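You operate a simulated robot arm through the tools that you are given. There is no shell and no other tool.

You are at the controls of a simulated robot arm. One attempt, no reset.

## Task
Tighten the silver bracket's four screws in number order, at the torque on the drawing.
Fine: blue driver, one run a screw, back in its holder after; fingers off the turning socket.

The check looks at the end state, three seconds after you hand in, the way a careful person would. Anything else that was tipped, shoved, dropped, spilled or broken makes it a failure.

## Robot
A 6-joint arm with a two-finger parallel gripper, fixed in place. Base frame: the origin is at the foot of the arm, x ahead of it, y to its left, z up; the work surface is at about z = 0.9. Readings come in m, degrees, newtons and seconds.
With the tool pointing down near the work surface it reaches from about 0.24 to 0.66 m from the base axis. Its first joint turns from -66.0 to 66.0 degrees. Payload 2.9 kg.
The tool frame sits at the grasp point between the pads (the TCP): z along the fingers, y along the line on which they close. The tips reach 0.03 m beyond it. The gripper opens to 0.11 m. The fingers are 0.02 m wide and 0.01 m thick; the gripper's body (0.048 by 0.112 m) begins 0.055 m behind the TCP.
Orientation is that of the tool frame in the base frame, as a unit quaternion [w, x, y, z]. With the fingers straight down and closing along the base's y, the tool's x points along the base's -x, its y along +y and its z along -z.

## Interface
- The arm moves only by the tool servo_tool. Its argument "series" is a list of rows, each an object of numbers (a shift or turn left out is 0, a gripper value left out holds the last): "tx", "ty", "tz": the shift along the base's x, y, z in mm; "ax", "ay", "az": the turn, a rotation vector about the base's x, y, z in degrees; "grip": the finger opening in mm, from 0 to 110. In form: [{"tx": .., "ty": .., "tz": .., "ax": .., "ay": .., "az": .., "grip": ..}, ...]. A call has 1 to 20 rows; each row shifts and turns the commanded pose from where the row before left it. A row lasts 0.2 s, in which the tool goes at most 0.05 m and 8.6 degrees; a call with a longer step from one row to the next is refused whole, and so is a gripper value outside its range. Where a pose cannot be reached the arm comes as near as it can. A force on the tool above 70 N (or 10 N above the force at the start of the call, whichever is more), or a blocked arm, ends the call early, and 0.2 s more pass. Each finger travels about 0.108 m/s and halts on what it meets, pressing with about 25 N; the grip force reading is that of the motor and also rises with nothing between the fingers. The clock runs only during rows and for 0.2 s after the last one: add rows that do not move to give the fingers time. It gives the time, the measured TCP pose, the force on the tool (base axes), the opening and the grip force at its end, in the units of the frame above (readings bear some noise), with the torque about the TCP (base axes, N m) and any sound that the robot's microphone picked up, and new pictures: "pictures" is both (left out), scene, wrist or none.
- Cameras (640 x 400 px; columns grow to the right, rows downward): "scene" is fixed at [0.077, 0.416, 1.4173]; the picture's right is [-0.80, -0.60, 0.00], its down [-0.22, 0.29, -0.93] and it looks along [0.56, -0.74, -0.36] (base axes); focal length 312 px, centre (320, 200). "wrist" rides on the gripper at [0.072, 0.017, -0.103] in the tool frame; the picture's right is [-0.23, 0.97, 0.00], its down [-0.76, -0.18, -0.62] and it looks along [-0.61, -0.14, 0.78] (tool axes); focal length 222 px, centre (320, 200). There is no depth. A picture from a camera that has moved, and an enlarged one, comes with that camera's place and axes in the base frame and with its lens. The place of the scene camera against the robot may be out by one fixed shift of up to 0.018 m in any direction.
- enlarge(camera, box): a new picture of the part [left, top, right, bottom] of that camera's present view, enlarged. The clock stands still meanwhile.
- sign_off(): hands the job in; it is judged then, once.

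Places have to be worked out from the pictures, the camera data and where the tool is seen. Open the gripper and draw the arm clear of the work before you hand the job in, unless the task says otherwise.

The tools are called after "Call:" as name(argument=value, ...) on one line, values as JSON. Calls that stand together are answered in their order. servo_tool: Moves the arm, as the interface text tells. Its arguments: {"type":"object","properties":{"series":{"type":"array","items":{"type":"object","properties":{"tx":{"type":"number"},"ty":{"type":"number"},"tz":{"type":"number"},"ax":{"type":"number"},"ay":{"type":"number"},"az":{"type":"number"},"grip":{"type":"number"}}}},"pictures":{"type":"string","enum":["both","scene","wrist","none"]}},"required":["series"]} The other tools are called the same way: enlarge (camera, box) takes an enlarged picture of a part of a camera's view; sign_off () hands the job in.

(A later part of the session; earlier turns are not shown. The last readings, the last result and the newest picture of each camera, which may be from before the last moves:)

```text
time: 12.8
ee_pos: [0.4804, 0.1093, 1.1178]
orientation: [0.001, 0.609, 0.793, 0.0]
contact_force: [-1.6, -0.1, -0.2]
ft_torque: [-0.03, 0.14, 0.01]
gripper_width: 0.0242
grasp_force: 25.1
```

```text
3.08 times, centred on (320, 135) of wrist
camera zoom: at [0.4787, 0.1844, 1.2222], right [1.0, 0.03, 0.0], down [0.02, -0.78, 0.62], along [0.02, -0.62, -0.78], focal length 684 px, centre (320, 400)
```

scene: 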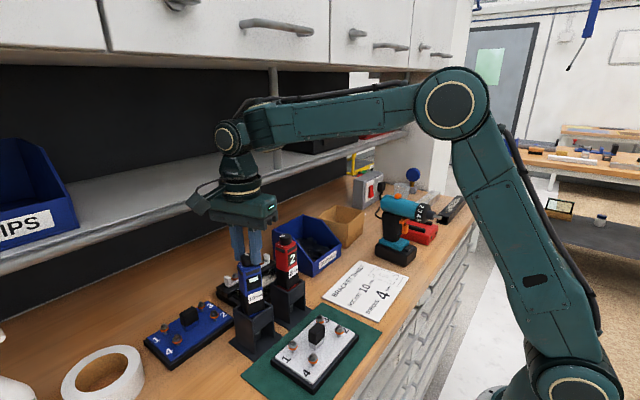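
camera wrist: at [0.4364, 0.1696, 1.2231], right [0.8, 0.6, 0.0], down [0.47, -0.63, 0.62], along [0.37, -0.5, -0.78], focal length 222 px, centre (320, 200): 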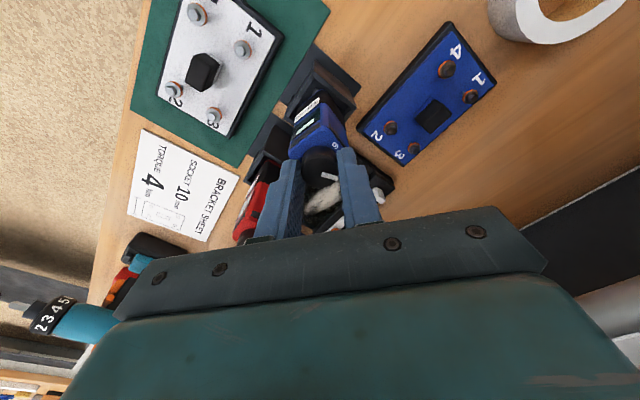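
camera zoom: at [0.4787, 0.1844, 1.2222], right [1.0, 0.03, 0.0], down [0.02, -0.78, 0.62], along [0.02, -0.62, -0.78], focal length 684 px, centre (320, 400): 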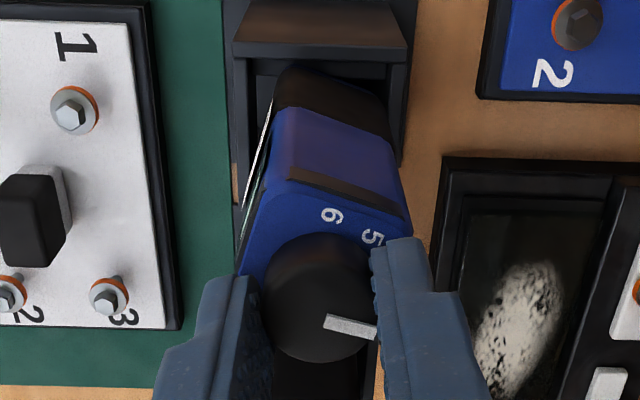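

It is now between 3 and 4, as expected. I'll turn another 20° to reach 4.

Call:
servo_tool(series=[{"az": -5}, {"az": -5}, {"az": -5}, {"az": -3}, {}], pictures="scene")

Call:
enlarge(camera="scene", box=[225, 220, 295, 350])

Call:
enlarge(camera="wrist", box=[260, 70, 380, 200])

```text
time: 14.0
ee_pos: [0.4816, 0.1102, 1.1187]
orientation: [0.0, 0.726, 0.688, -0.001]
contact_force: [-0.2, -0.9, -0.1]
ft_torque: [0.02, 0.0, 0.05]
gripper_width: 0.0239
grasp_force: 25.4
```

scene: 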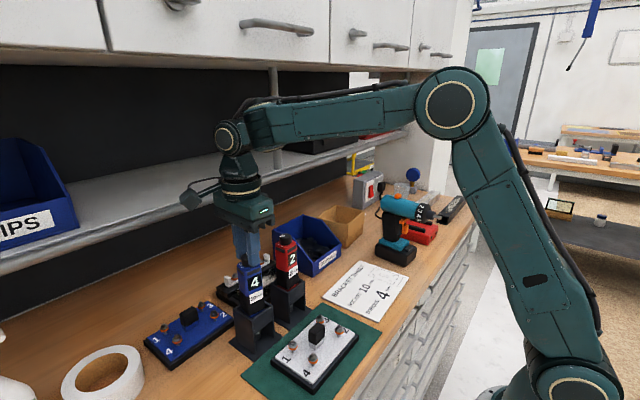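

```text
3.08 times, centred on (260, 285) of scene
camera zoom: at [0.0771, 0.4161, 1.4173], right [-0.8, -0.6, 0.0], down [-0.22, 0.29, -0.93], along [0.56, -0.74, -0.36], focal length 960 px, centre (505, -62)
```

zoom: 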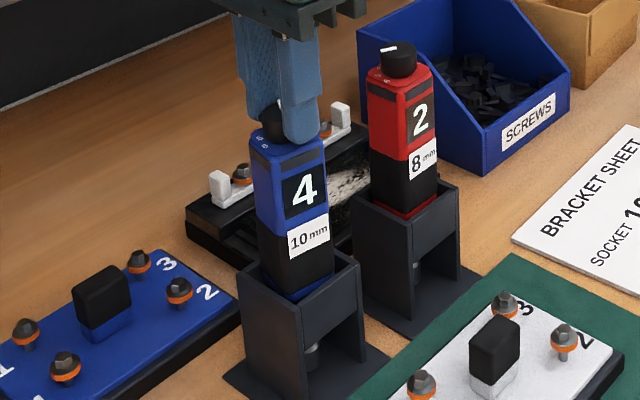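

```text
3.08 times, centred on (320, 135) of wrist
camera zoom: at [0.5016, 0.1816, 1.2224], right [0.96, -0.28, 0.0], down [-0.22, -0.75, 0.62], along [-0.17, -0.6, -0.78], focal length 684 px, centre (320, 400)
```

zoom: 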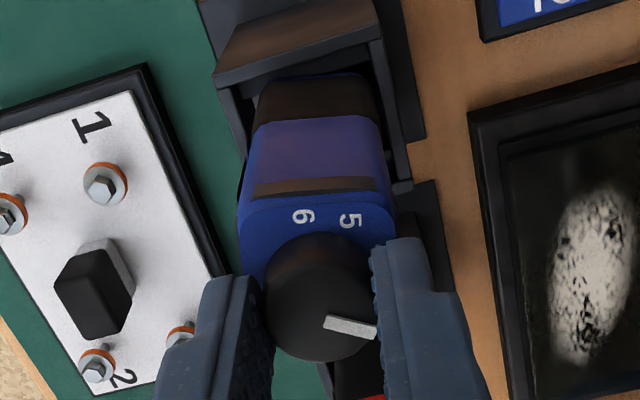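

The display reads 4, matching the drawing. I'll open a little, rise clear and verify the setting and the driver's resting pose.

Call:
servo_tool(series=[{"grip": 30}, {"grip": 44}, {"tz": 10}, {"tz": 25}, {"tz": 30}, {}])

Call:
enlarge(camera="scene", box=[225, 240, 285, 350])

Call:
enlarge(camera="wrist", box=[260, 50, 380, 180])

```text
time: 15.4
ee_pos: [0.4797, 0.1092, 1.1839]
orientation: [0.001, 0.726, 0.688, -0.001]
contact_force: [0.6, 0.1, -0.3]
ft_torque: [0.01, -0.03, 0.01]
gripper_width: 0.0441
grasp_force: 0.0
camera wrist: at [0.5015, 0.1818, 1.289], right [0.96, -0.28, 0.0], down [-0.22, -0.75, 0.62], along [-0.17, -0.6, -0.78], focal length 222 px, centre (320, 200)
```

scene: 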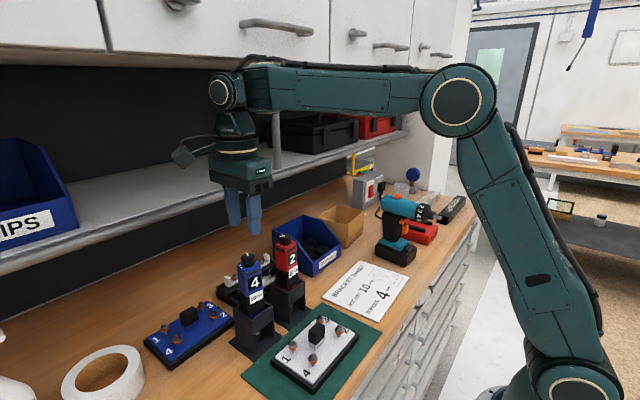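
wrist: 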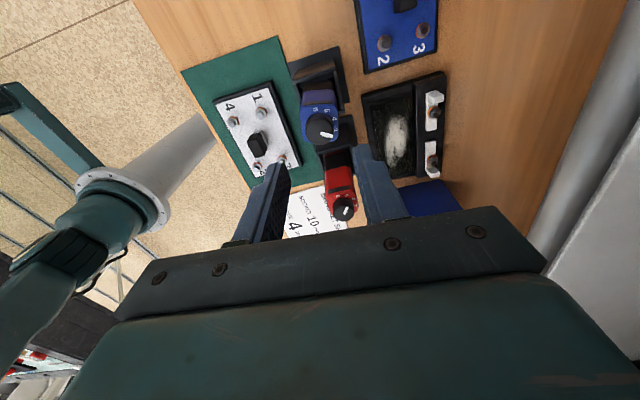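

```text
3.64 times, centred on (255, 295) of scene
camera zoom: at [0.077, 0.416, 1.4173], right [-0.8, -0.6, 0.0], down [-0.22, 0.29, -0.93], along [0.56, -0.74, -0.36], focal length 1135 px, centre (556, -146)
```

zoom: 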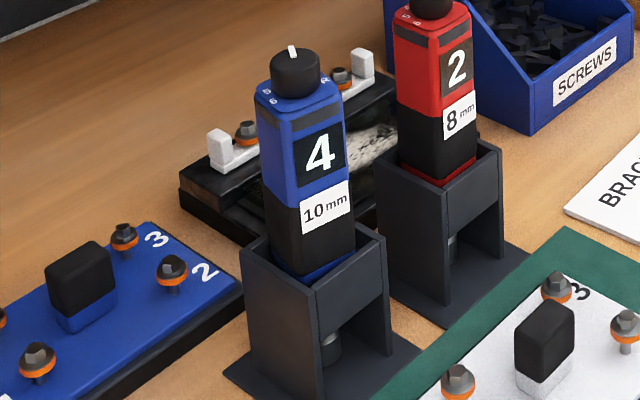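

```text
3.08 times, centred on (320, 115) of wrist
camera zoom: at [0.5015, 0.1818, 1.289], right [0.96, -0.28, 0.0], down [-0.22, -0.75, 0.62], along [-0.17, -0.6, -0.78], focal length 684 px, centre (320, 462)
```

zoom: 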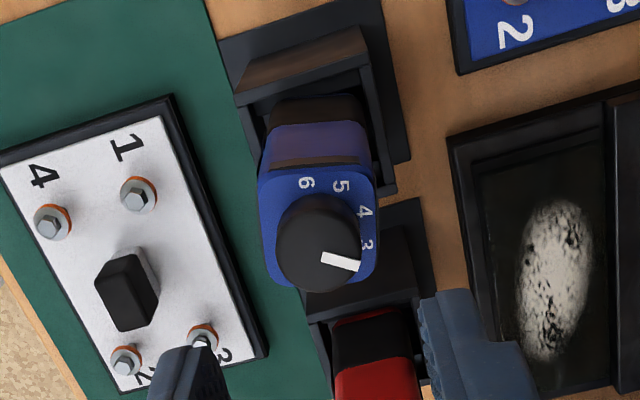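

The setting holds at 4, and the driver sits upright in its holder but twisted about −19° in its slack. I'll turn the gripper to match that yaw (−19°) at this height and open to 64 mm, ready to come down around the body.

Call:
servo_tool(series=[{"az": 8.25}, {"az": 8.25}, {"az": 8.25}, {"az": 8.25}, {"az": 8.25}, {"az": 8.25}, {"az": 8.25}, {"az": 8.25}, {"az": 8.25, "grip": 64}, {}, {}])

Call:
enlarge(camera="wrist", box=[240, 50, 400, 190])

Call:
enlarge(camera="scene", box=[225, 240, 285, 350])

```text
time: 17.8
ee_pos: [0.4803, 0.109, 1.1844]
orientation: [0.001, 0.162, 0.987, 0.0]
contact_force: [-0.8, 0.3, 0.1]
ft_torque: [0.0, 0.02, -0.01]
gripper_width: 0.0639
grasp_force: 0.0
camera wrist: at [0.4173, 0.149, 1.2873], right [0.53, 0.85, 0.0], down [0.66, -0.41, 0.62], along [0.53, -0.33, -0.78], focal length 222 px, centre (320, 200)
```

scene: 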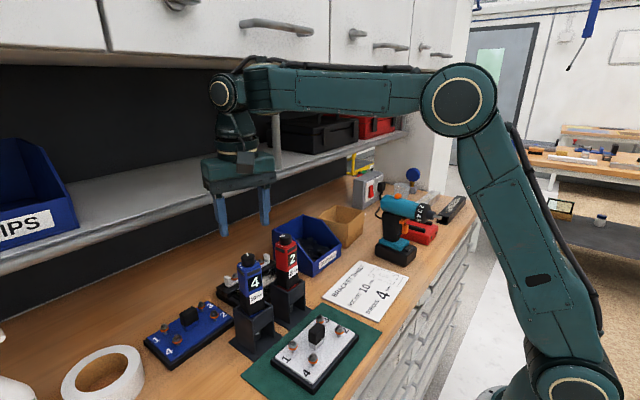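
wrist: 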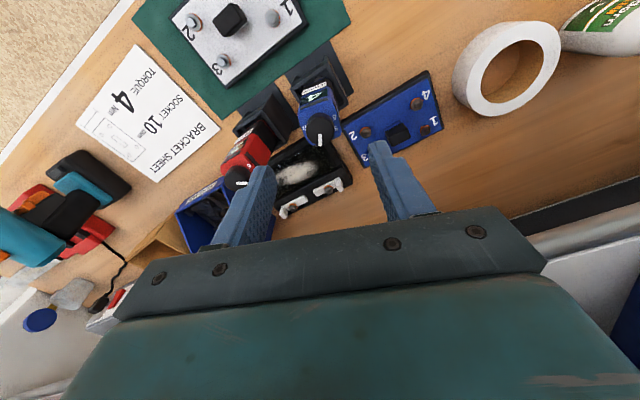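

```text
2.86 times, centred on (320, 120) of wrist
camera zoom: at [0.4173, 0.149, 1.2873], right [0.53, 0.85, 0.0], down [0.66, -0.41, 0.62], along [0.53, -0.33, -0.78], focal length 635 px, centre (320, 429)
```

zoom: 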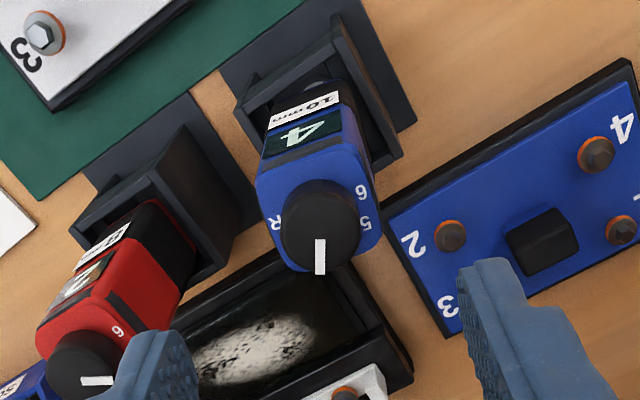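

```text
3.64 times, centred on (255, 295) of scene
camera zoom: at [0.077, 0.416, 1.4173], right [-0.8, -0.6, 0.0], down [-0.22, 0.29, -0.93], along [0.56, -0.74, -0.36], focal length 1135 px, centre (556, -146)
```

zoom: 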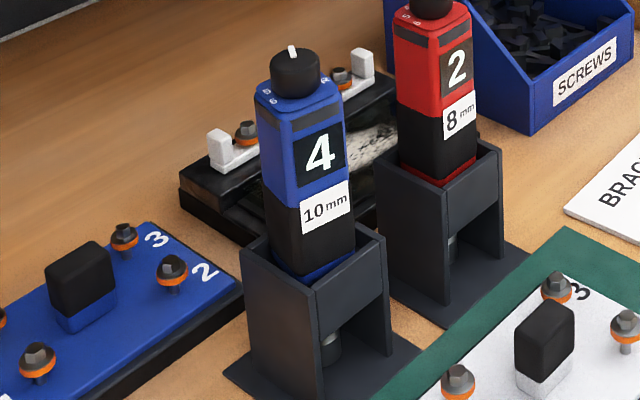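

The body lines up with the gripper to within a few degrees and is centred. I'll go straight down to TCP z≈1.055 with the fingers around the upper body, well above the holder rim (~0.99) and with room over the knob.

Call:
servo_tool(series=[{"tz": -25}, {"tz": -25}, {"tz": -25}, {"tz": -20}, {"tz": -20}, {"tz": -14}, {}])

Call:
enlarge(camera="scene", box=[215, 220, 295, 350])

Call:
enlarge(camera="wrist", box=[220, 80, 420, 240])

```text
time: 19.4
ee_pos: [0.4817, 0.1115, 1.0544]
orientation: [0.0, 0.163, 0.987, 0.0]
contact_force: [0.1, 0.6, 0.5]
ft_torque: [0.01, 0.04, 0.0]
gripper_width: 0.0639
grasp_force: 0.1
camera wrist: at [0.4186, 0.1509, 1.158], right [0.53, 0.85, 0.0], down [0.66, -0.41, 0.62], along [0.53, -0.33, -0.78], focal length 222 px, centre (320, 200)
```

scene: 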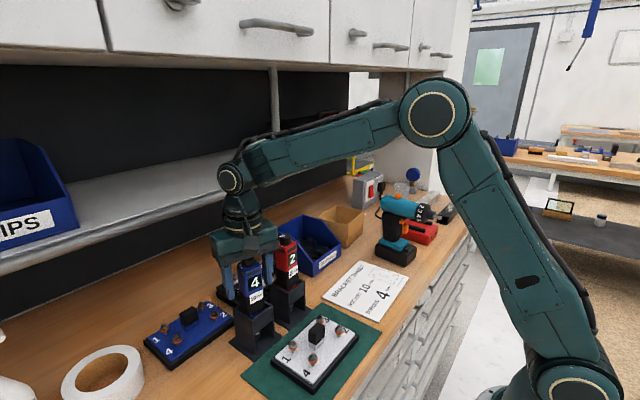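
wrist: 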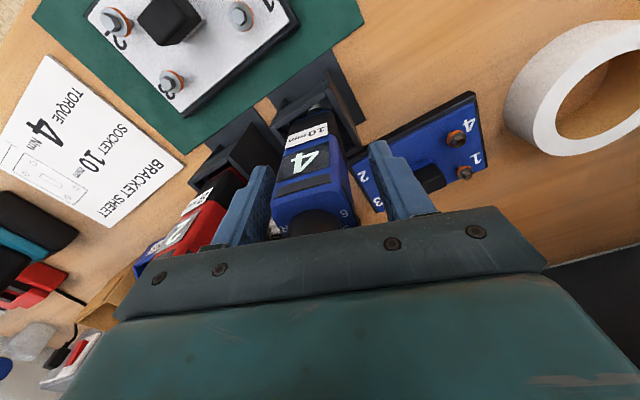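

```text
3.08 times, centred on (255, 285) of scene
camera zoom: at [0.077, 0.416, 1.4173], right [-0.8, -0.6, 0.0], down [-0.22, 0.29, -0.93], along [0.56, -0.74, -0.36], focal length 960 px, centre (520, -62)
```

zoom: 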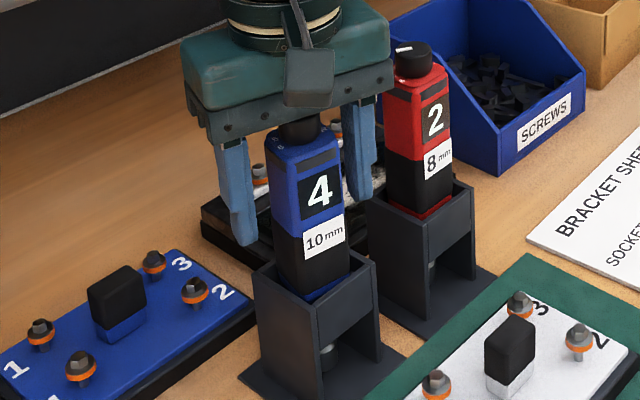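

```text
2.50 times, centred on (320, 160) of wrist
camera zoom: at [0.4186, 0.1509, 1.158], right [0.53, 0.85, 0.0], down [0.66, -0.41, 0.62], along [0.53, -0.33, -0.78], focal length 555 px, centre (320, 300)
```

zoom: 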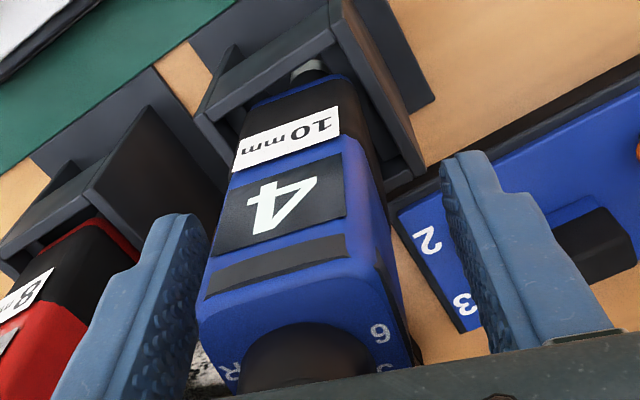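

The fingers are around the body with the knob clear of the palm. The TCP has drifted about 2 mm to +y, so I'll correct that and close slowly on the body.

Call:
servo_tool(series=[{"tx": -1, "ty": -2, "grip": 54}, {"grip": 46}, {"grip": 42}, {"grip": 38}, {"grip": 34}, {"grip": 28}, {}])

Call:
enlarge(camera="scene", box=[215, 220, 295, 350])

Call:
enlarge(camera="wrist", box=[220, 80, 420, 240])

```text
time: 21.0
ee_pos: [0.48, 0.1087, 1.0552]
orientation: [0.002, 0.162, 0.987, 0.001]
contact_force: [2.7, 6.3, 3.9]
ft_torque: [0.26, -0.24, 0.03]
gripper_width: 0.038
grasp_force: 24.5
camera wrist: at [0.4169, 0.1484, 1.159], right [0.53, 0.85, 0.0], down [0.66, -0.41, 0.62], along [0.53, -0.33, -0.78], focal length 222 px, centre (320, 200)
```

scene: 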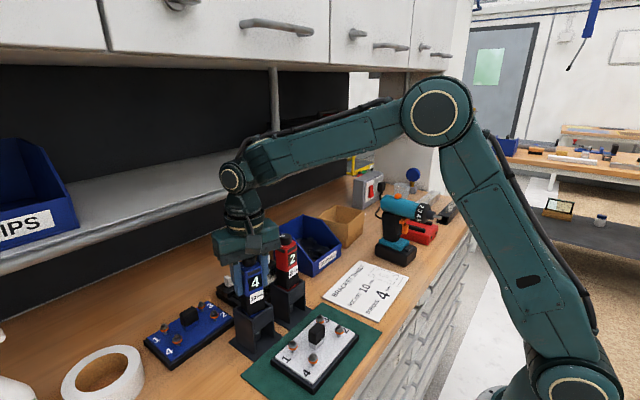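
wrist: 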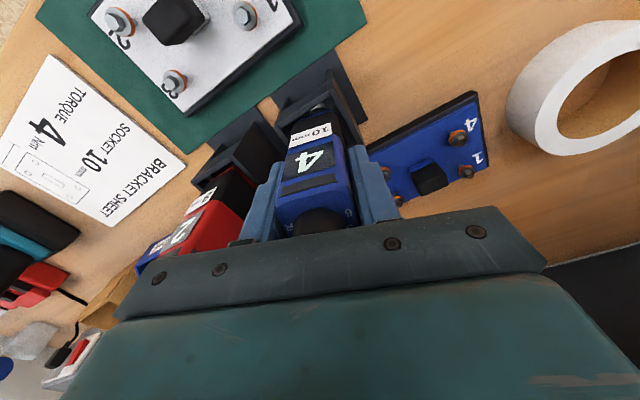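

```text
3.08 times, centred on (255, 285) of scene
camera zoom: at [0.077, 0.4162, 1.4172], right [-0.8, -0.6, 0.0], down [-0.22, 0.29, -0.93], along [0.56, -0.74, -0.36], focal length 960 px, centre (520, -62)
```

zoom: 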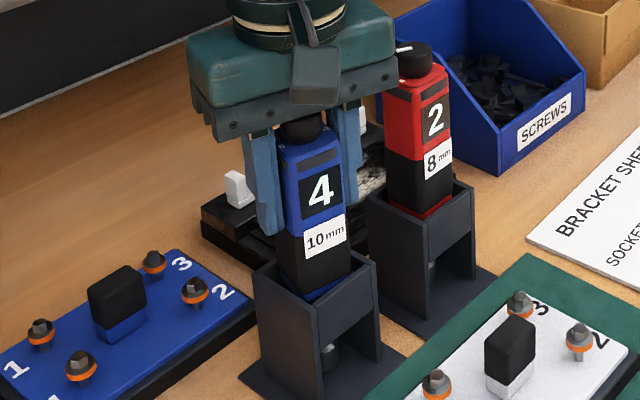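

```text
2.50 times, centred on (320, 160) of wrist
camera zoom: at [0.4169, 0.1484, 1.159], right [0.53, 0.85, 0.0], down [0.66, -0.41, 0.62], along [0.53, -0.33, -0.78], focal length 555 px, centre (320, 300)
```

zoom: 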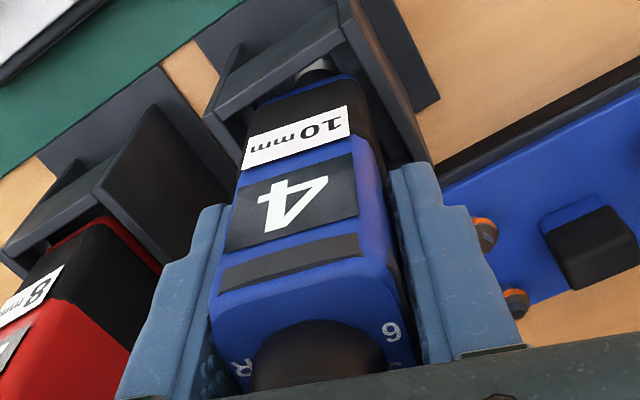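

The body is gripped at 38 mm, the display still shows 4, and there is a small side load from the holder wall. I'll lift straight up slowly.

Call:
servo_tool(series=[{"ty": 1, "tz": 4, "grip": 20}, {"tz": 8}, {"tz": 12}, {"tz": 16}, {}])

Call:
enlarge(camera="scene", box=[215, 210, 295, 350])

```text
time: 22.2
ee_pos: [0.4779, 0.1082, 1.0966]
orientation: [0.0, 0.163, 0.987, 0.0]
contact_force: [-0.4, -0.3, -4.0]
ft_torque: [0.02, 0.01, 0.0]
gripper_width: 0.0375
grasp_force: 24.4
camera wrist: at [0.4155, 0.1469, 1.2007], right [0.53, 0.85, 0.0], down [0.66, -0.41, 0.62], along [0.53, -0.33, -0.78], focal length 222 px, centre (320, 200)
```

scene: 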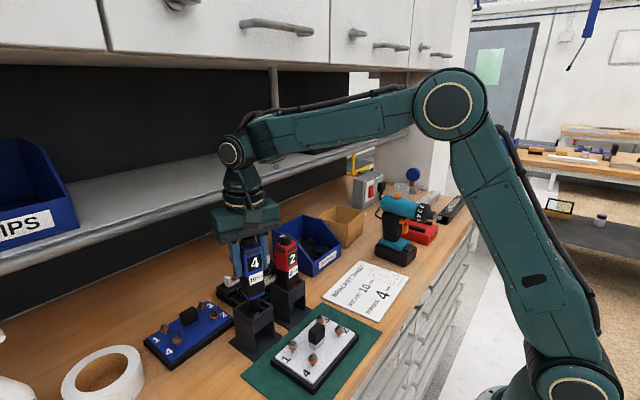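
wrist: 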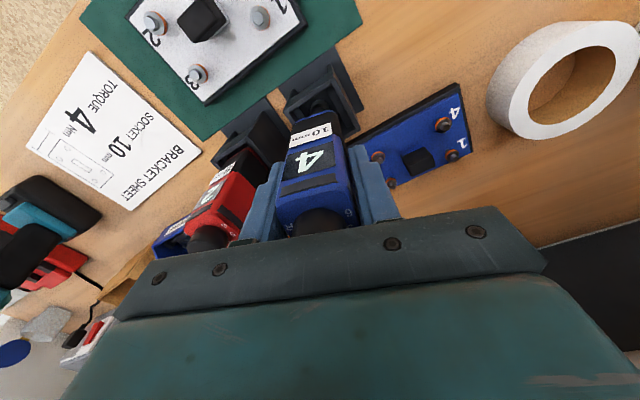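

```text
2.86 times, centred on (255, 280) of scene
camera zoom: at [0.0771, 0.4161, 1.4173], right [-0.8, -0.6, 0.0], down [-0.22, 0.29, -0.93], along [0.56, -0.74, -0.36], focal length 892 px, centre (506, -29)
```

zoom: 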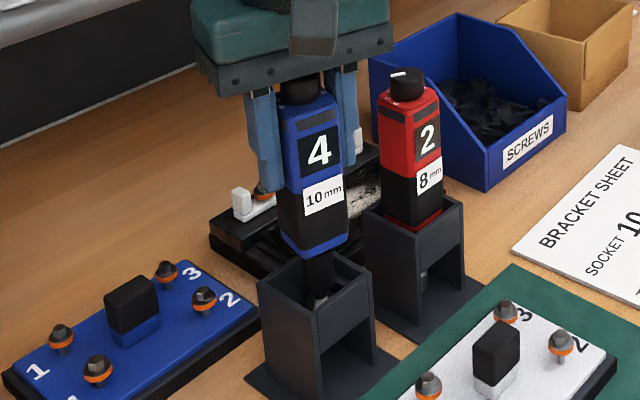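

It is lifting cleanly, about 4 N of weight with no side force. I'll keep going up so the socket clears the holder, then measure the socket end relative to the gripper.

Call:
servo_tool(series=[{"tz": 20}, {"tz": 20}, {"tz": 20}, {"tz": 15}, {}])

Call:
enlarge(camera="scene", box=[205, 170, 305, 350])

Call:
enlarge(camera="wrist", box=[220, 60, 420, 240])

```text
time: 23.4
ee_pos: [0.4789, 0.1093, 1.1704]
orientation: [0.0, 0.163, 0.987, 0.0]
contact_force: [0.2, 0.0, -4.8]
ft_torque: [-0.02, 0.02, 0.02]
gripper_width: 0.0379
grasp_force: 24.7
camera wrist: at [0.4156, 0.1492, 1.2756], right [0.53, 0.85, 0.0], down [0.66, -0.41, 0.62], along [0.53, -0.33, -0.78], focal length 222 px, centre (320, 200)
```

scene: 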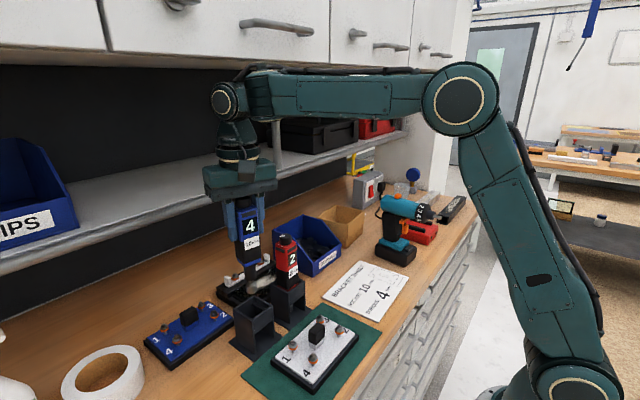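
wrist: 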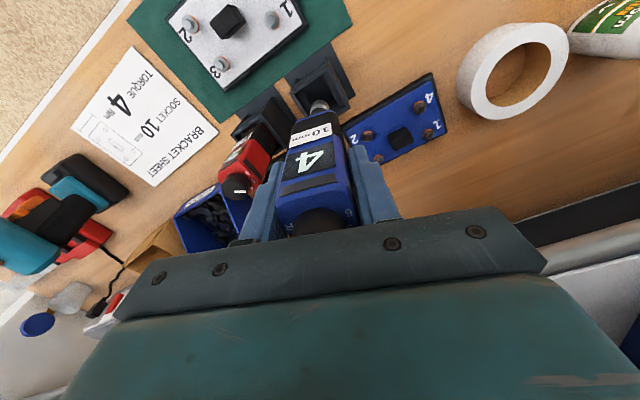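

```text
2.22 times, centred on (255, 260) of scene
camera zoom: at [0.0771, 0.4161, 1.4173], right [-0.8, -0.6, 0.0], down [-0.22, 0.29, -0.93], along [0.56, -0.74, -0.36], focal length 694 px, centre (464, 67)
```

zoom: 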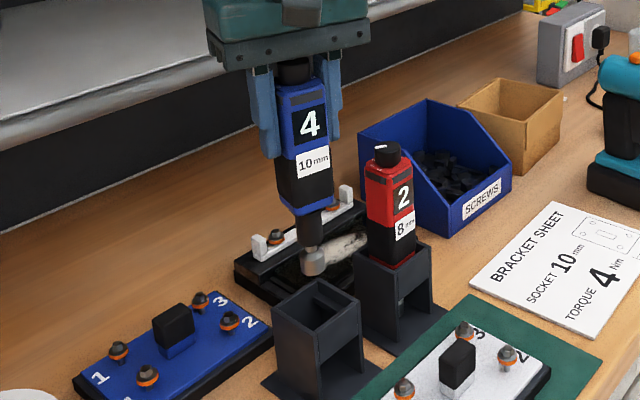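

```text
2.22 times, centred on (320, 150) of wrist
camera zoom: at [0.4156, 0.1492, 1.2756], right [0.53, 0.85, 0.0], down [0.66, -0.41, 0.62], along [0.53, -0.33, -0.78], focal length 494 px, centre (320, 311)
```

zoom: 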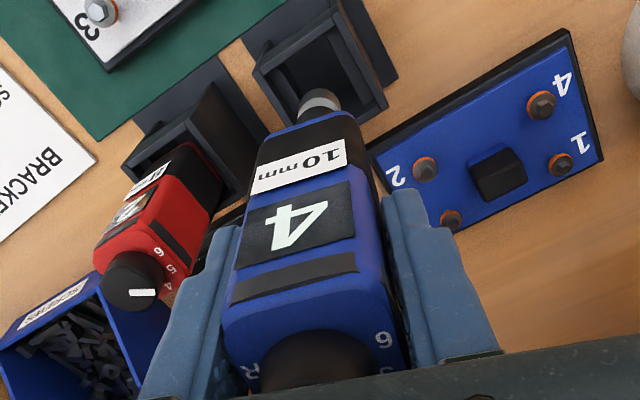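

The driver is clear of the holder and hangs straight. I'll zoom in to measure how far the socket tip is below the fingers.

Call:
enlarge(camera="scene", box=[210, 180, 290, 300])

Call:
enlarge(camera="scene", box=[275, 310, 355, 395])

```text
3.33 times, centred on (250, 240) of scene
camera zoom: at [0.0771, 0.4161, 1.4173], right [-0.8, -0.6, 0.0], down [-0.22, 0.29, -0.93], along [0.56, -0.74, -0.36], focal length 1040 px, centre (553, 67)
```

zoom: 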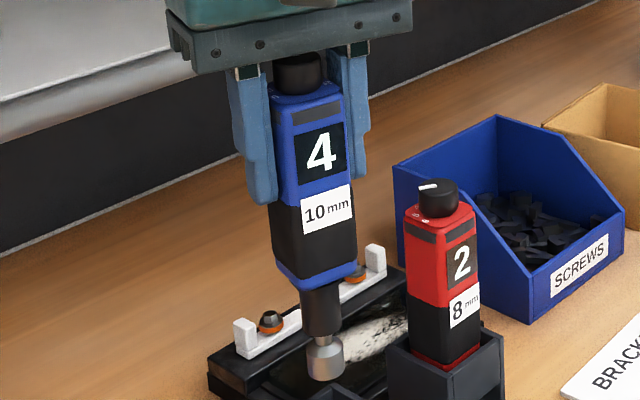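

```text
4.71 times, centred on (315, 352) of scene
camera zoom: at [0.0771, 0.4161, 1.4173], right [-0.8, -0.6, 0.0], down [-0.22, 0.29, -0.93], along [0.56, -0.74, -0.36], focal length 1469 px, centre (344, -518)
```

zoom: 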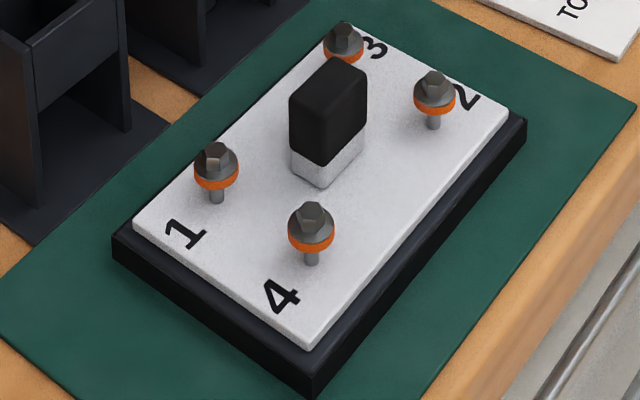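

The socket end is about 0.150 m below the TCP and the body underside about 0.086 m below it. The bracket screws stand proud, with heads near z 0.945. I'll zoom the wrist view on the bracket to refine the screw positions.

Call:
enlarge(camera="wrist", box=[140, 0, 360, 130])

Call:
enlarge(camera="wrist", box=[170, 0, 300, 80])

```text
2.91 times, centred on (250, 65) of wrist
camera zoom: at [0.4156, 0.1492, 1.2756], right [0.53, 0.85, 0.0], down [0.66, -0.41, 0.62], along [0.53, -0.33, -0.78], focal length 646 px, centre (524, 593)
```

zoom: 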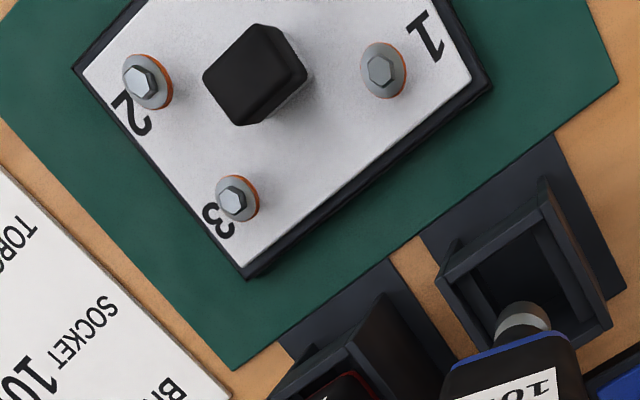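

```text
4.92 times, centred on (235, 40) of wrist
camera zoom: at [0.4156, 0.1492, 1.2756], right [0.53, 0.85, 0.0], down [0.66, -0.41, 0.62], along [0.53, -0.33, -0.78], focal length 1094 px, centre (738, 988)
```

zoom: 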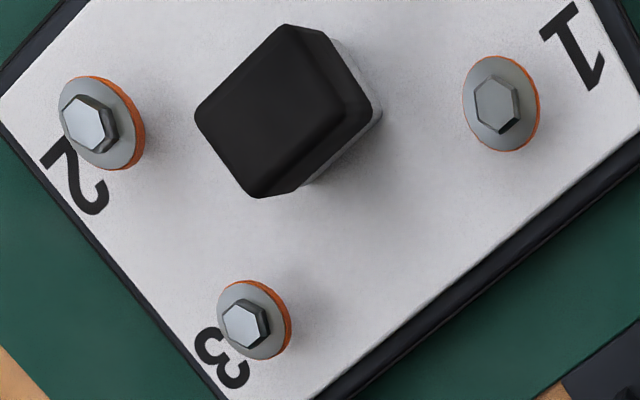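

My refined screw positions are 1 (0.385, 0.102), 2 (0.337, 0.018), 3 (0.385, 0.018) and 4 (0.337, 0.102). I'll carry the driver to above screw 1, square it to the bracket on the way, and keep the socket well above everything.

Call:
servo_tool(series=[{"tz": 8}, {"tx": -16, "ty": -1.5, "az": 3.7}, {"tx": -20, "ty": -1.5, "az": 5}, {"tx": -20, "ty": -1.5, "az": 5}, {"tx": -20, "ty": -1.5, "az": 5}, {"tx": -18, "ty": -1}, {}, {}])

Call:
enlarge(camera="wrist", box=[240, 20, 400, 140])

Call:
enlarge(camera="scene", box=[250, 180, 380, 390])

```text
time: 25.2
ee_pos: [0.3843, 0.1023, 1.1777]
orientation: [0.0, 0.0, 1.0, -0.001]
contact_force: [1.1, 0.2, -5.2]
ft_torque: [-0.01, 0.02, 0.02]
gripper_width: 0.0376
grasp_force: 25.5
camera wrist: at [0.3121, 0.1187, 1.2818], right [0.23, 0.97, 0.0], down [0.76, -0.18, 0.62], along [0.61, -0.14, -0.78], focal length 222 px, centre (320, 200)
```

scene: 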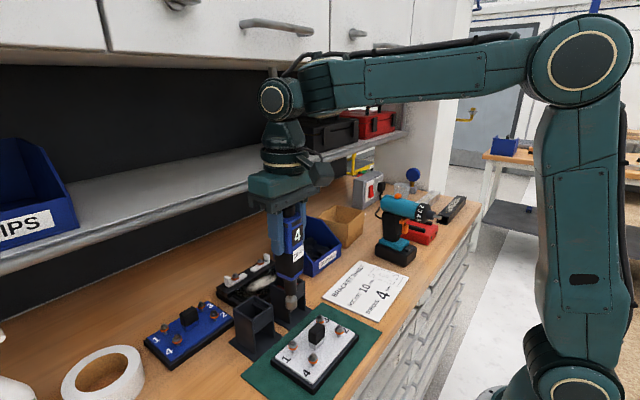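
wrist: 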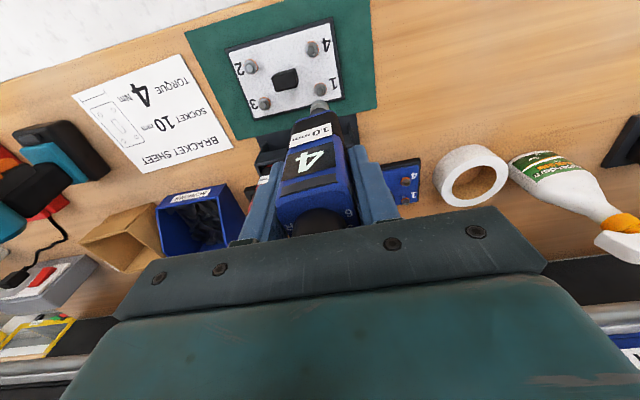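

```text
3.33 times, centred on (320, 80) of wrist
camera zoom: at [0.3121, 0.1187, 1.2818], right [0.23, 0.97, 0.0], down [0.76, -0.18, 0.62], along [0.61, -0.14, -0.78], focal length 740 px, centre (320, 600)
```

zoom: 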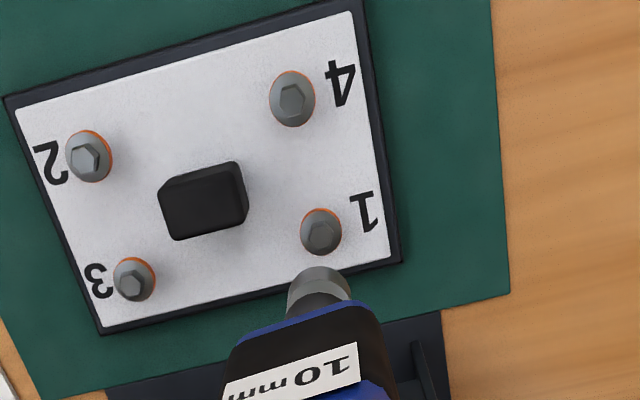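

```text
1.90 times, centred on (315, 285) of scene
camera zoom: at [0.077, 0.4161, 1.4173], right [-0.8, -0.6, 0.0], down [-0.22, 0.29, -0.93], along [0.56, -0.74, -0.36], focal length 594 px, centre (330, 38)
```

zoom: 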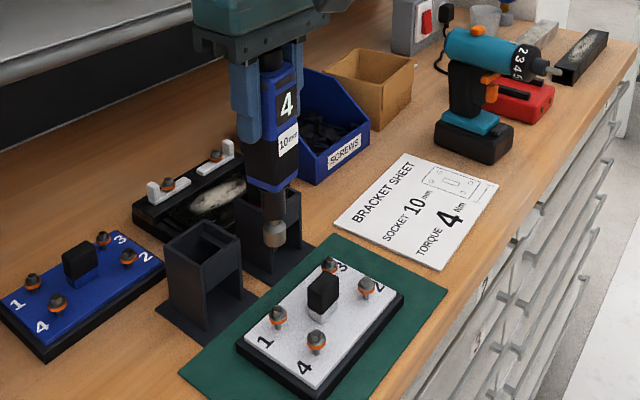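

The driver hangs centred on the TCP axis (socket tip within about 1 mm of prediction), and screw 1 measures (0.384, 0.103). I'm directly over it, so I'll lower until the socket is about 10 mm above the head and check alignment.

Call:
servo_tool(series=[{"tz": -20}, {"tz": -20}, {"tz": -18}, {"tz": -10}, {}])

Call:
enlarge(camera="wrist", box=[260, 30, 380, 130])

Call:
enlarge(camera="scene", box=[260, 280, 350, 380])

```text
time: 26.4
ee_pos: [0.3834, 0.1035, 1.1111]
orientation: [0.0, 0.0, 1.0, 0.0]
contact_force: [-0.2, -0.5, -4.1]
ft_torque: [0.03, -0.02, 0.01]
gripper_width: 0.0377
grasp_force: 25.0
camera wrist: at [0.3106, 0.12, 1.2142], right [0.23, 0.97, 0.0], down [0.76, -0.18, 0.62], along [0.61, -0.14, -0.78], focal length 222 px, centre (320, 200)
```

scene: 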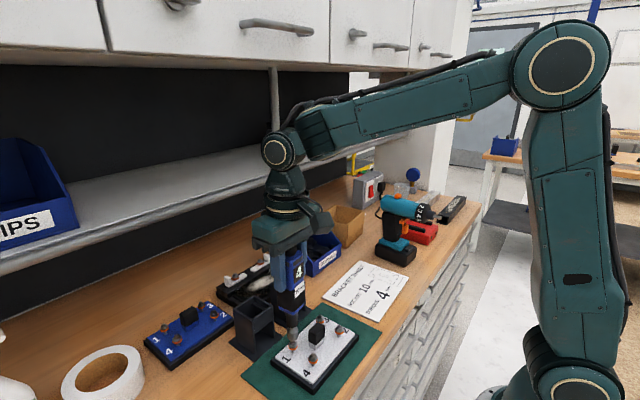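
wrist: 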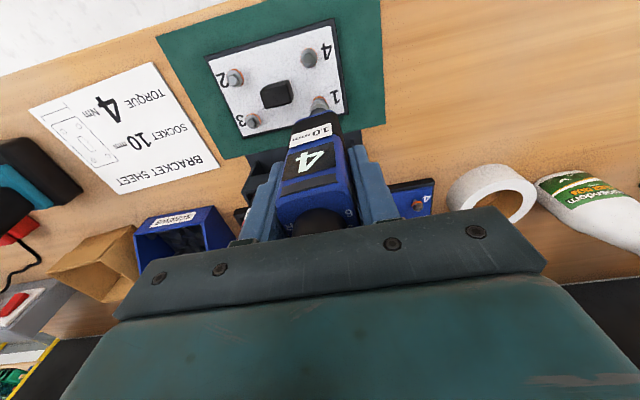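

```text
4.00 times, centred on (320, 80) of wrist
camera zoom: at [0.3106, 0.12, 1.2142], right [0.23, 0.97, 0.0], down [0.76, -0.18, 0.62], along [0.61, -0.14, -0.78], focal length 888 px, centre (320, 680)
```

zoom: 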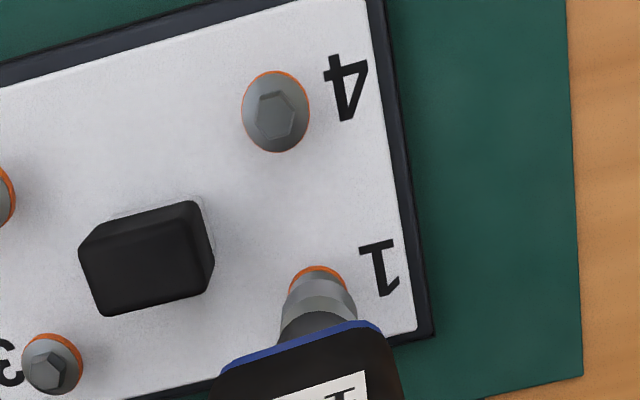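

```text
4.00 times, centred on (305, 330) of scene
camera zoom: at [0.077, 0.4161, 1.4173], right [-0.8, -0.6, 0.0], down [-0.22, 0.29, -0.93], along [0.56, -0.74, -0.36], focal length 1248 px, centre (380, -320)
```

zoom: 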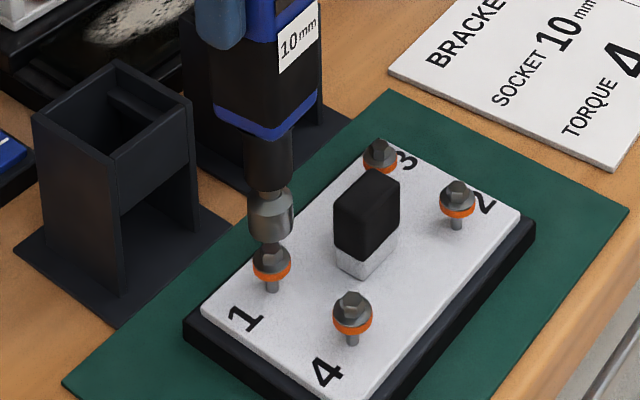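

The socket sits just above screw 1's head, concentric in both views and about 10 mm up. I'll correct 1 mm and ease down in small steps, watching force and sound.

Call:
servo_tool(series=[{"tx": 1, "ty": -0.7, "tz": -2}, {"tz": -2}, {"tz": -2}, {"tz": -2}, {}])

Call:
enlarge(camera="scene", box=[260, 270, 350, 370])

Call:
enlarge(camera="wrist", box=[260, 30, 380, 130])

```text
time: 27.6
ee_pos: [0.3845, 0.1002, 1.1017]
orientation: [0.0, 0.002, 1.0, 0.0]
contact_force: [0.1, -0.2, -4.1]
ft_torque: [0.01, 0.01, -0.02]
gripper_width: 0.0378
grasp_force: 24.9
camera wrist: at [0.3132, 0.1175, 1.2057], right [0.23, 0.97, 0.0], down [0.76, -0.18, 0.62], along [0.61, -0.14, -0.78], focal length 222 px, centre (320, 200)
```

scene: 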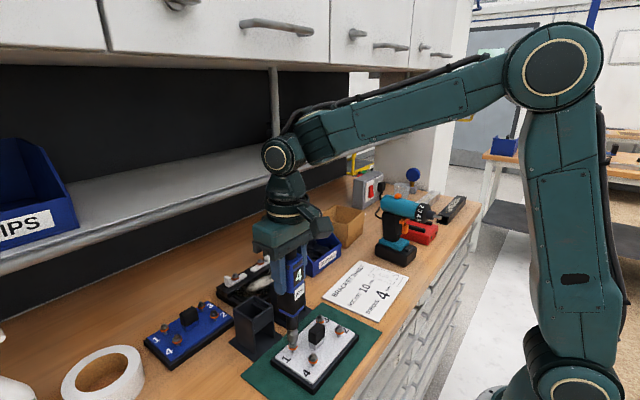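
wrist: 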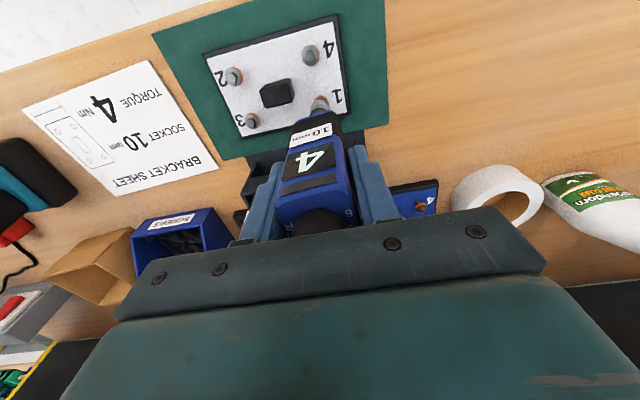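

```text
4.00 times, centred on (305, 320) of scene
camera zoom: at [0.077, 0.4161, 1.4173], right [-0.8, -0.6, 0.0], down [-0.22, 0.29, -0.93], along [0.56, -0.74, -0.36], focal length 1248 px, centre (380, -280)
```

zoom: 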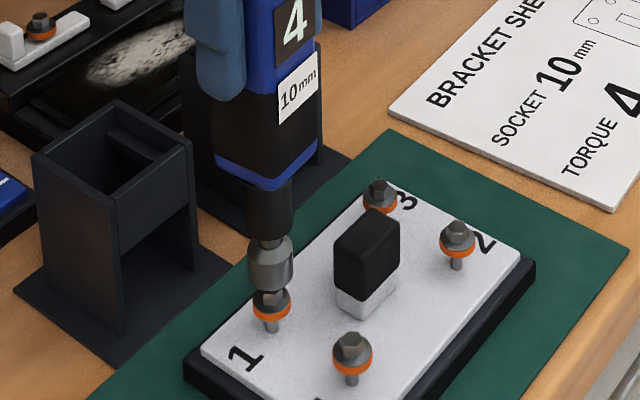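

```text
4.00 times, centred on (320, 80) of wrist
camera zoom: at [0.3132, 0.1175, 1.2057], right [0.23, 0.97, 0.0], down [0.76, -0.18, 0.62], along [0.61, -0.14, -0.78], focal length 888 px, centre (320, 680)
```

zoom: 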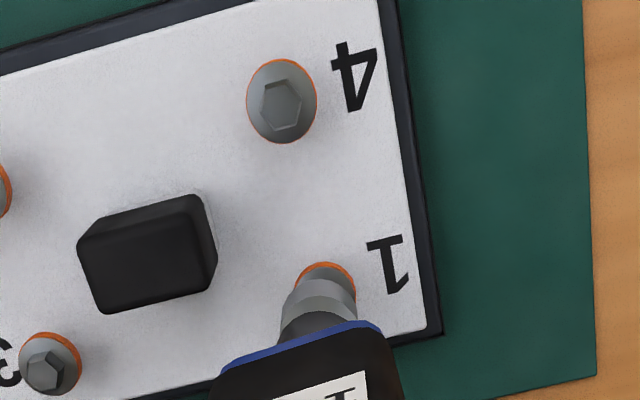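

No contact yet, and the arm has wandered a couple of mm: the screw is now about 2 mm to +y and 2 mm to −x of the socket axis. I'll correct that before touching.

Call:
servo_tool(series=[{"tx": -1.8, "ty": 2}, {}, {}], pictures="wrist")

Call:
enlarge(camera="wrist", box=[290, 50, 350, 110])

Call:
enlarge(camera="scene", box=[270, 310, 320, 370])

```text
time: 28.4
ee_pos: [0.3835, 0.1032, 1.1019]
orientation: [-0.001, 0.0, 1.0, -0.001]
contact_force: [-0.3, 0.4, -5.3]
ft_torque: [0.0, 0.02, -0.01]
gripper_width: 0.0376
grasp_force: 24.7
camera wrist: at [0.311, 0.1202, 1.2057], right [0.23, 0.97, 0.0], down [0.76, -0.18, 0.62], along [0.61, -0.14, -0.78], focal length 222 px, centre (320, 200)
```

wrist: 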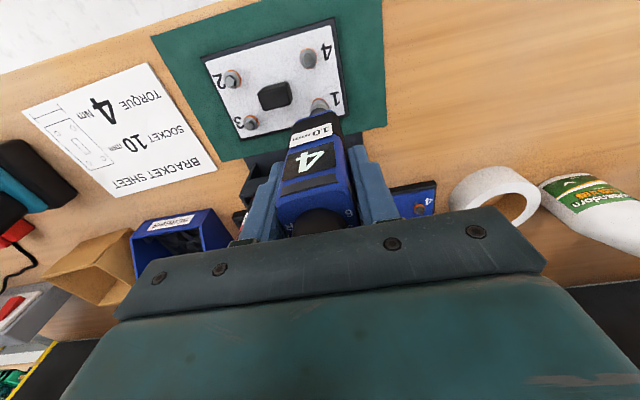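

```text
6.67 times, centred on (320, 80) of wrist
camera zoom: at [0.311, 0.1202, 1.2057], right [0.23, 0.97, 0.0], down [0.76, -0.18, 0.62], along [0.61, -0.14, -0.78], focal length 1481 px, centre (320, 1000)
```

zoom: 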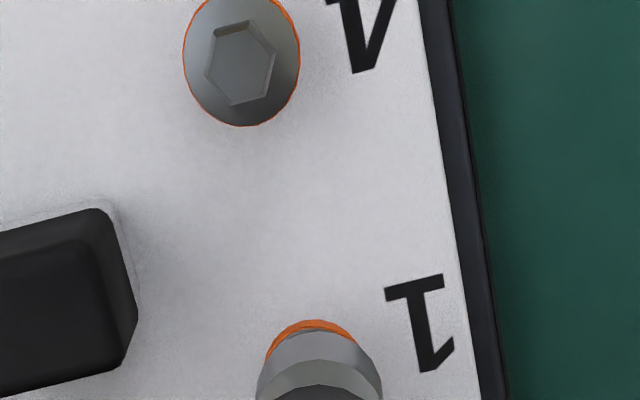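

```text
6.67 times, centred on (295, 340) of scene
camera zoom: at [0.077, 0.4161, 1.4173], right [-0.8, -0.6, 0.0], down [-0.22, 0.29, -0.93], along [0.56, -0.74, -0.36], focal length 2081 px, centre (487, -733)
```

zoom: 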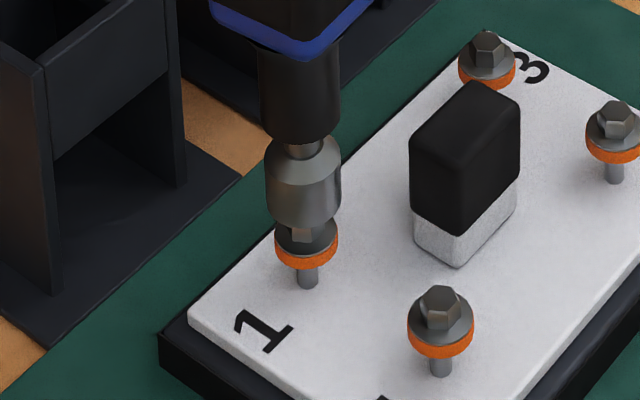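

Now the screw is about 1.5 mm to −y and 1 mm to +x of the socket axis. I'll apply that small correction and recheck.

Call:
servo_tool(series=[{"tx": 0.7, "ty": -1.2}, {}, {}], pictures="none")

Call:
enlarge(camera="wrist", box=[290, 50, 350, 110])

Call:
enlarge(camera="scene", box=[270, 310, 320, 370])

```text
time: 29.2
ee_pos: [0.3849, 0.1013, 1.1019]
orientation: [0.0, 0.001, 1.0, 0.0]
contact_force: [0.7, -0.7, -4.4]
ft_torque: [0.0, -0.01, -0.01]
gripper_width: 0.0373
grasp_force: 25.0
```

```text
6.67 times, centred on (320, 80) of wrist
camera zoom: at [0.3127, 0.1182, 1.2059], right [0.23, 0.97, 0.0], down [0.76, -0.18, 0.62], along [0.61, -0.14, -0.78], focal length 1481 px, centre (320, 1000)
```

zoom: 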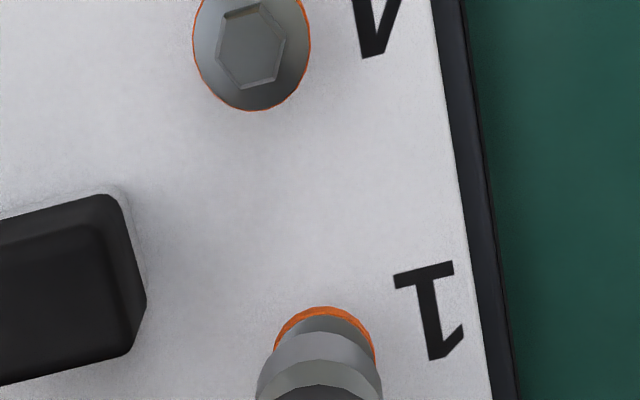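

```text
6.67 times, centred on (295, 340) of scene
camera zoom: at [0.077, 0.4161, 1.4173], right [-0.8, -0.6, 0.0], down [-0.22, 0.29, -0.93], along [0.56, -0.74, -0.36], focal length 2081 px, centre (487, -733)
```

zoom: 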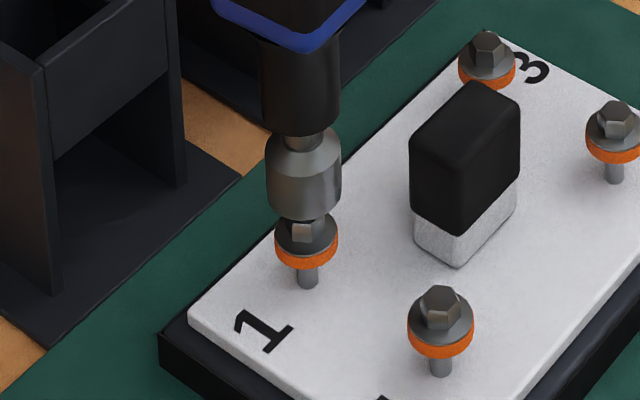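

It slightly overshot, and the screw is now about 1.3 mm to −x and +y. I'll apply a smaller correction.

Call:
servo_tool(series=[{"tx": -0.5, "ty": 0.6}, {}, {}], pictures="none")

Call:
enlarge(camera="wrist", box=[290, 50, 350, 110])

Call:
enlarge(camera="scene", box=[270, 310, 320, 370])

```text
time: 30.0
ee_pos: [0.384, 0.1021, 1.1019]
orientation: [0.0, 0.0, 1.0, 0.0]
contact_force: [-0.3, -0.4, -4.9]
ft_torque: [0.01, 0.01, 0.0]
gripper_width: 0.0373
grasp_force: 24.8
```

```text
6.67 times, centred on (320, 80) of wrist
camera zoom: at [0.3122, 0.1191, 1.2058], right [0.23, 0.97, 0.0], down [0.76, -0.18, 0.62], along [0.61, -0.14, -0.78], focal length 1481 px, centre (320, 1000)
```

zoom: 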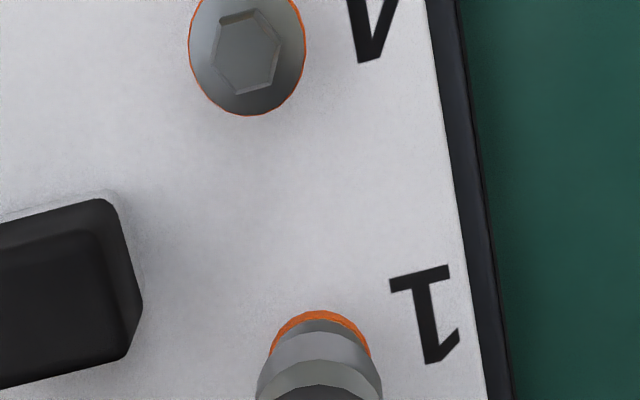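

```text
6.67 times, centred on (295, 340) of scene
camera zoom: at [0.077, 0.4161, 1.4173], right [-0.8, -0.6, 0.0], down [-0.22, 0.29, -0.93], along [0.56, -0.74, -0.36], focal length 2081 px, centre (487, -733)
```

zoom: 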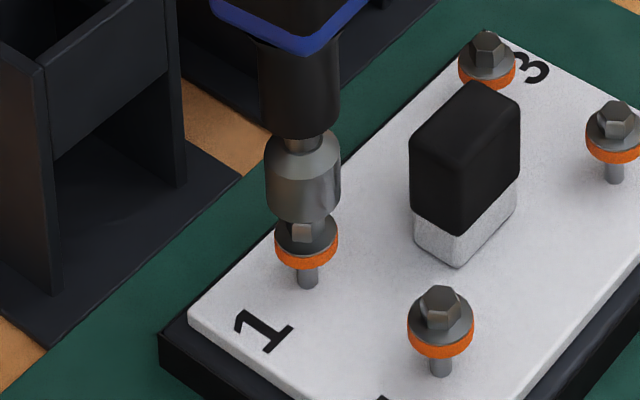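

The socket is now centred on screw 1's flange within about 1 mm. I'll press down gently, 1 mm per step, and watch force and sound.

Call:
servo_tool(series=[{"tz": -1}, {"tz": -1}, {"tz": -1}, {"tz": -1}, {"tz": -1}, {}], pictures="none")

Call:
enlarge(camera="scene", box=[270, 310, 320, 370])

Call:
enlarge(camera="wrist", box=[290, 50, 350, 110])

```text
time: 31.4
ee_pos: [0.3851, 0.1031, 1.0963]
orientation: [0.0, 0.001, 1.0, 0.0]
contact_force: [-0.2, 0.4, -4.3]
ft_torque: [-0.01, 0.01, 0.03]
gripper_width: 0.0372
grasp_force: 24.9
```

```text
6.67 times, centred on (295, 340) of scene
camera zoom: at [0.077, 0.4161, 1.4173], right [-0.8, -0.6, 0.0], down [-0.22, 0.29, -0.93], along [0.56, -0.74, -0.36], focal length 2081 px, centre (487, -733)
```

zoom: 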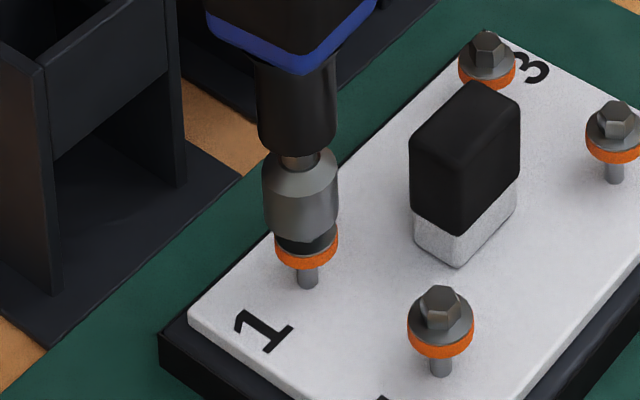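

```text
6.67 times, centred on (320, 80) of wrist
camera zoom: at [0.3126, 0.1199, 1.2002], right [0.23, 0.97, 0.0], down [0.76, -0.18, 0.62], along [0.61, -0.14, -0.78], focal length 1481 px, centre (320, 1000)
```

zoom: 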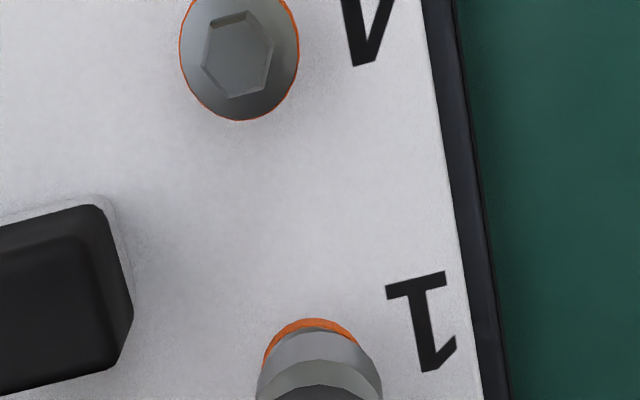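

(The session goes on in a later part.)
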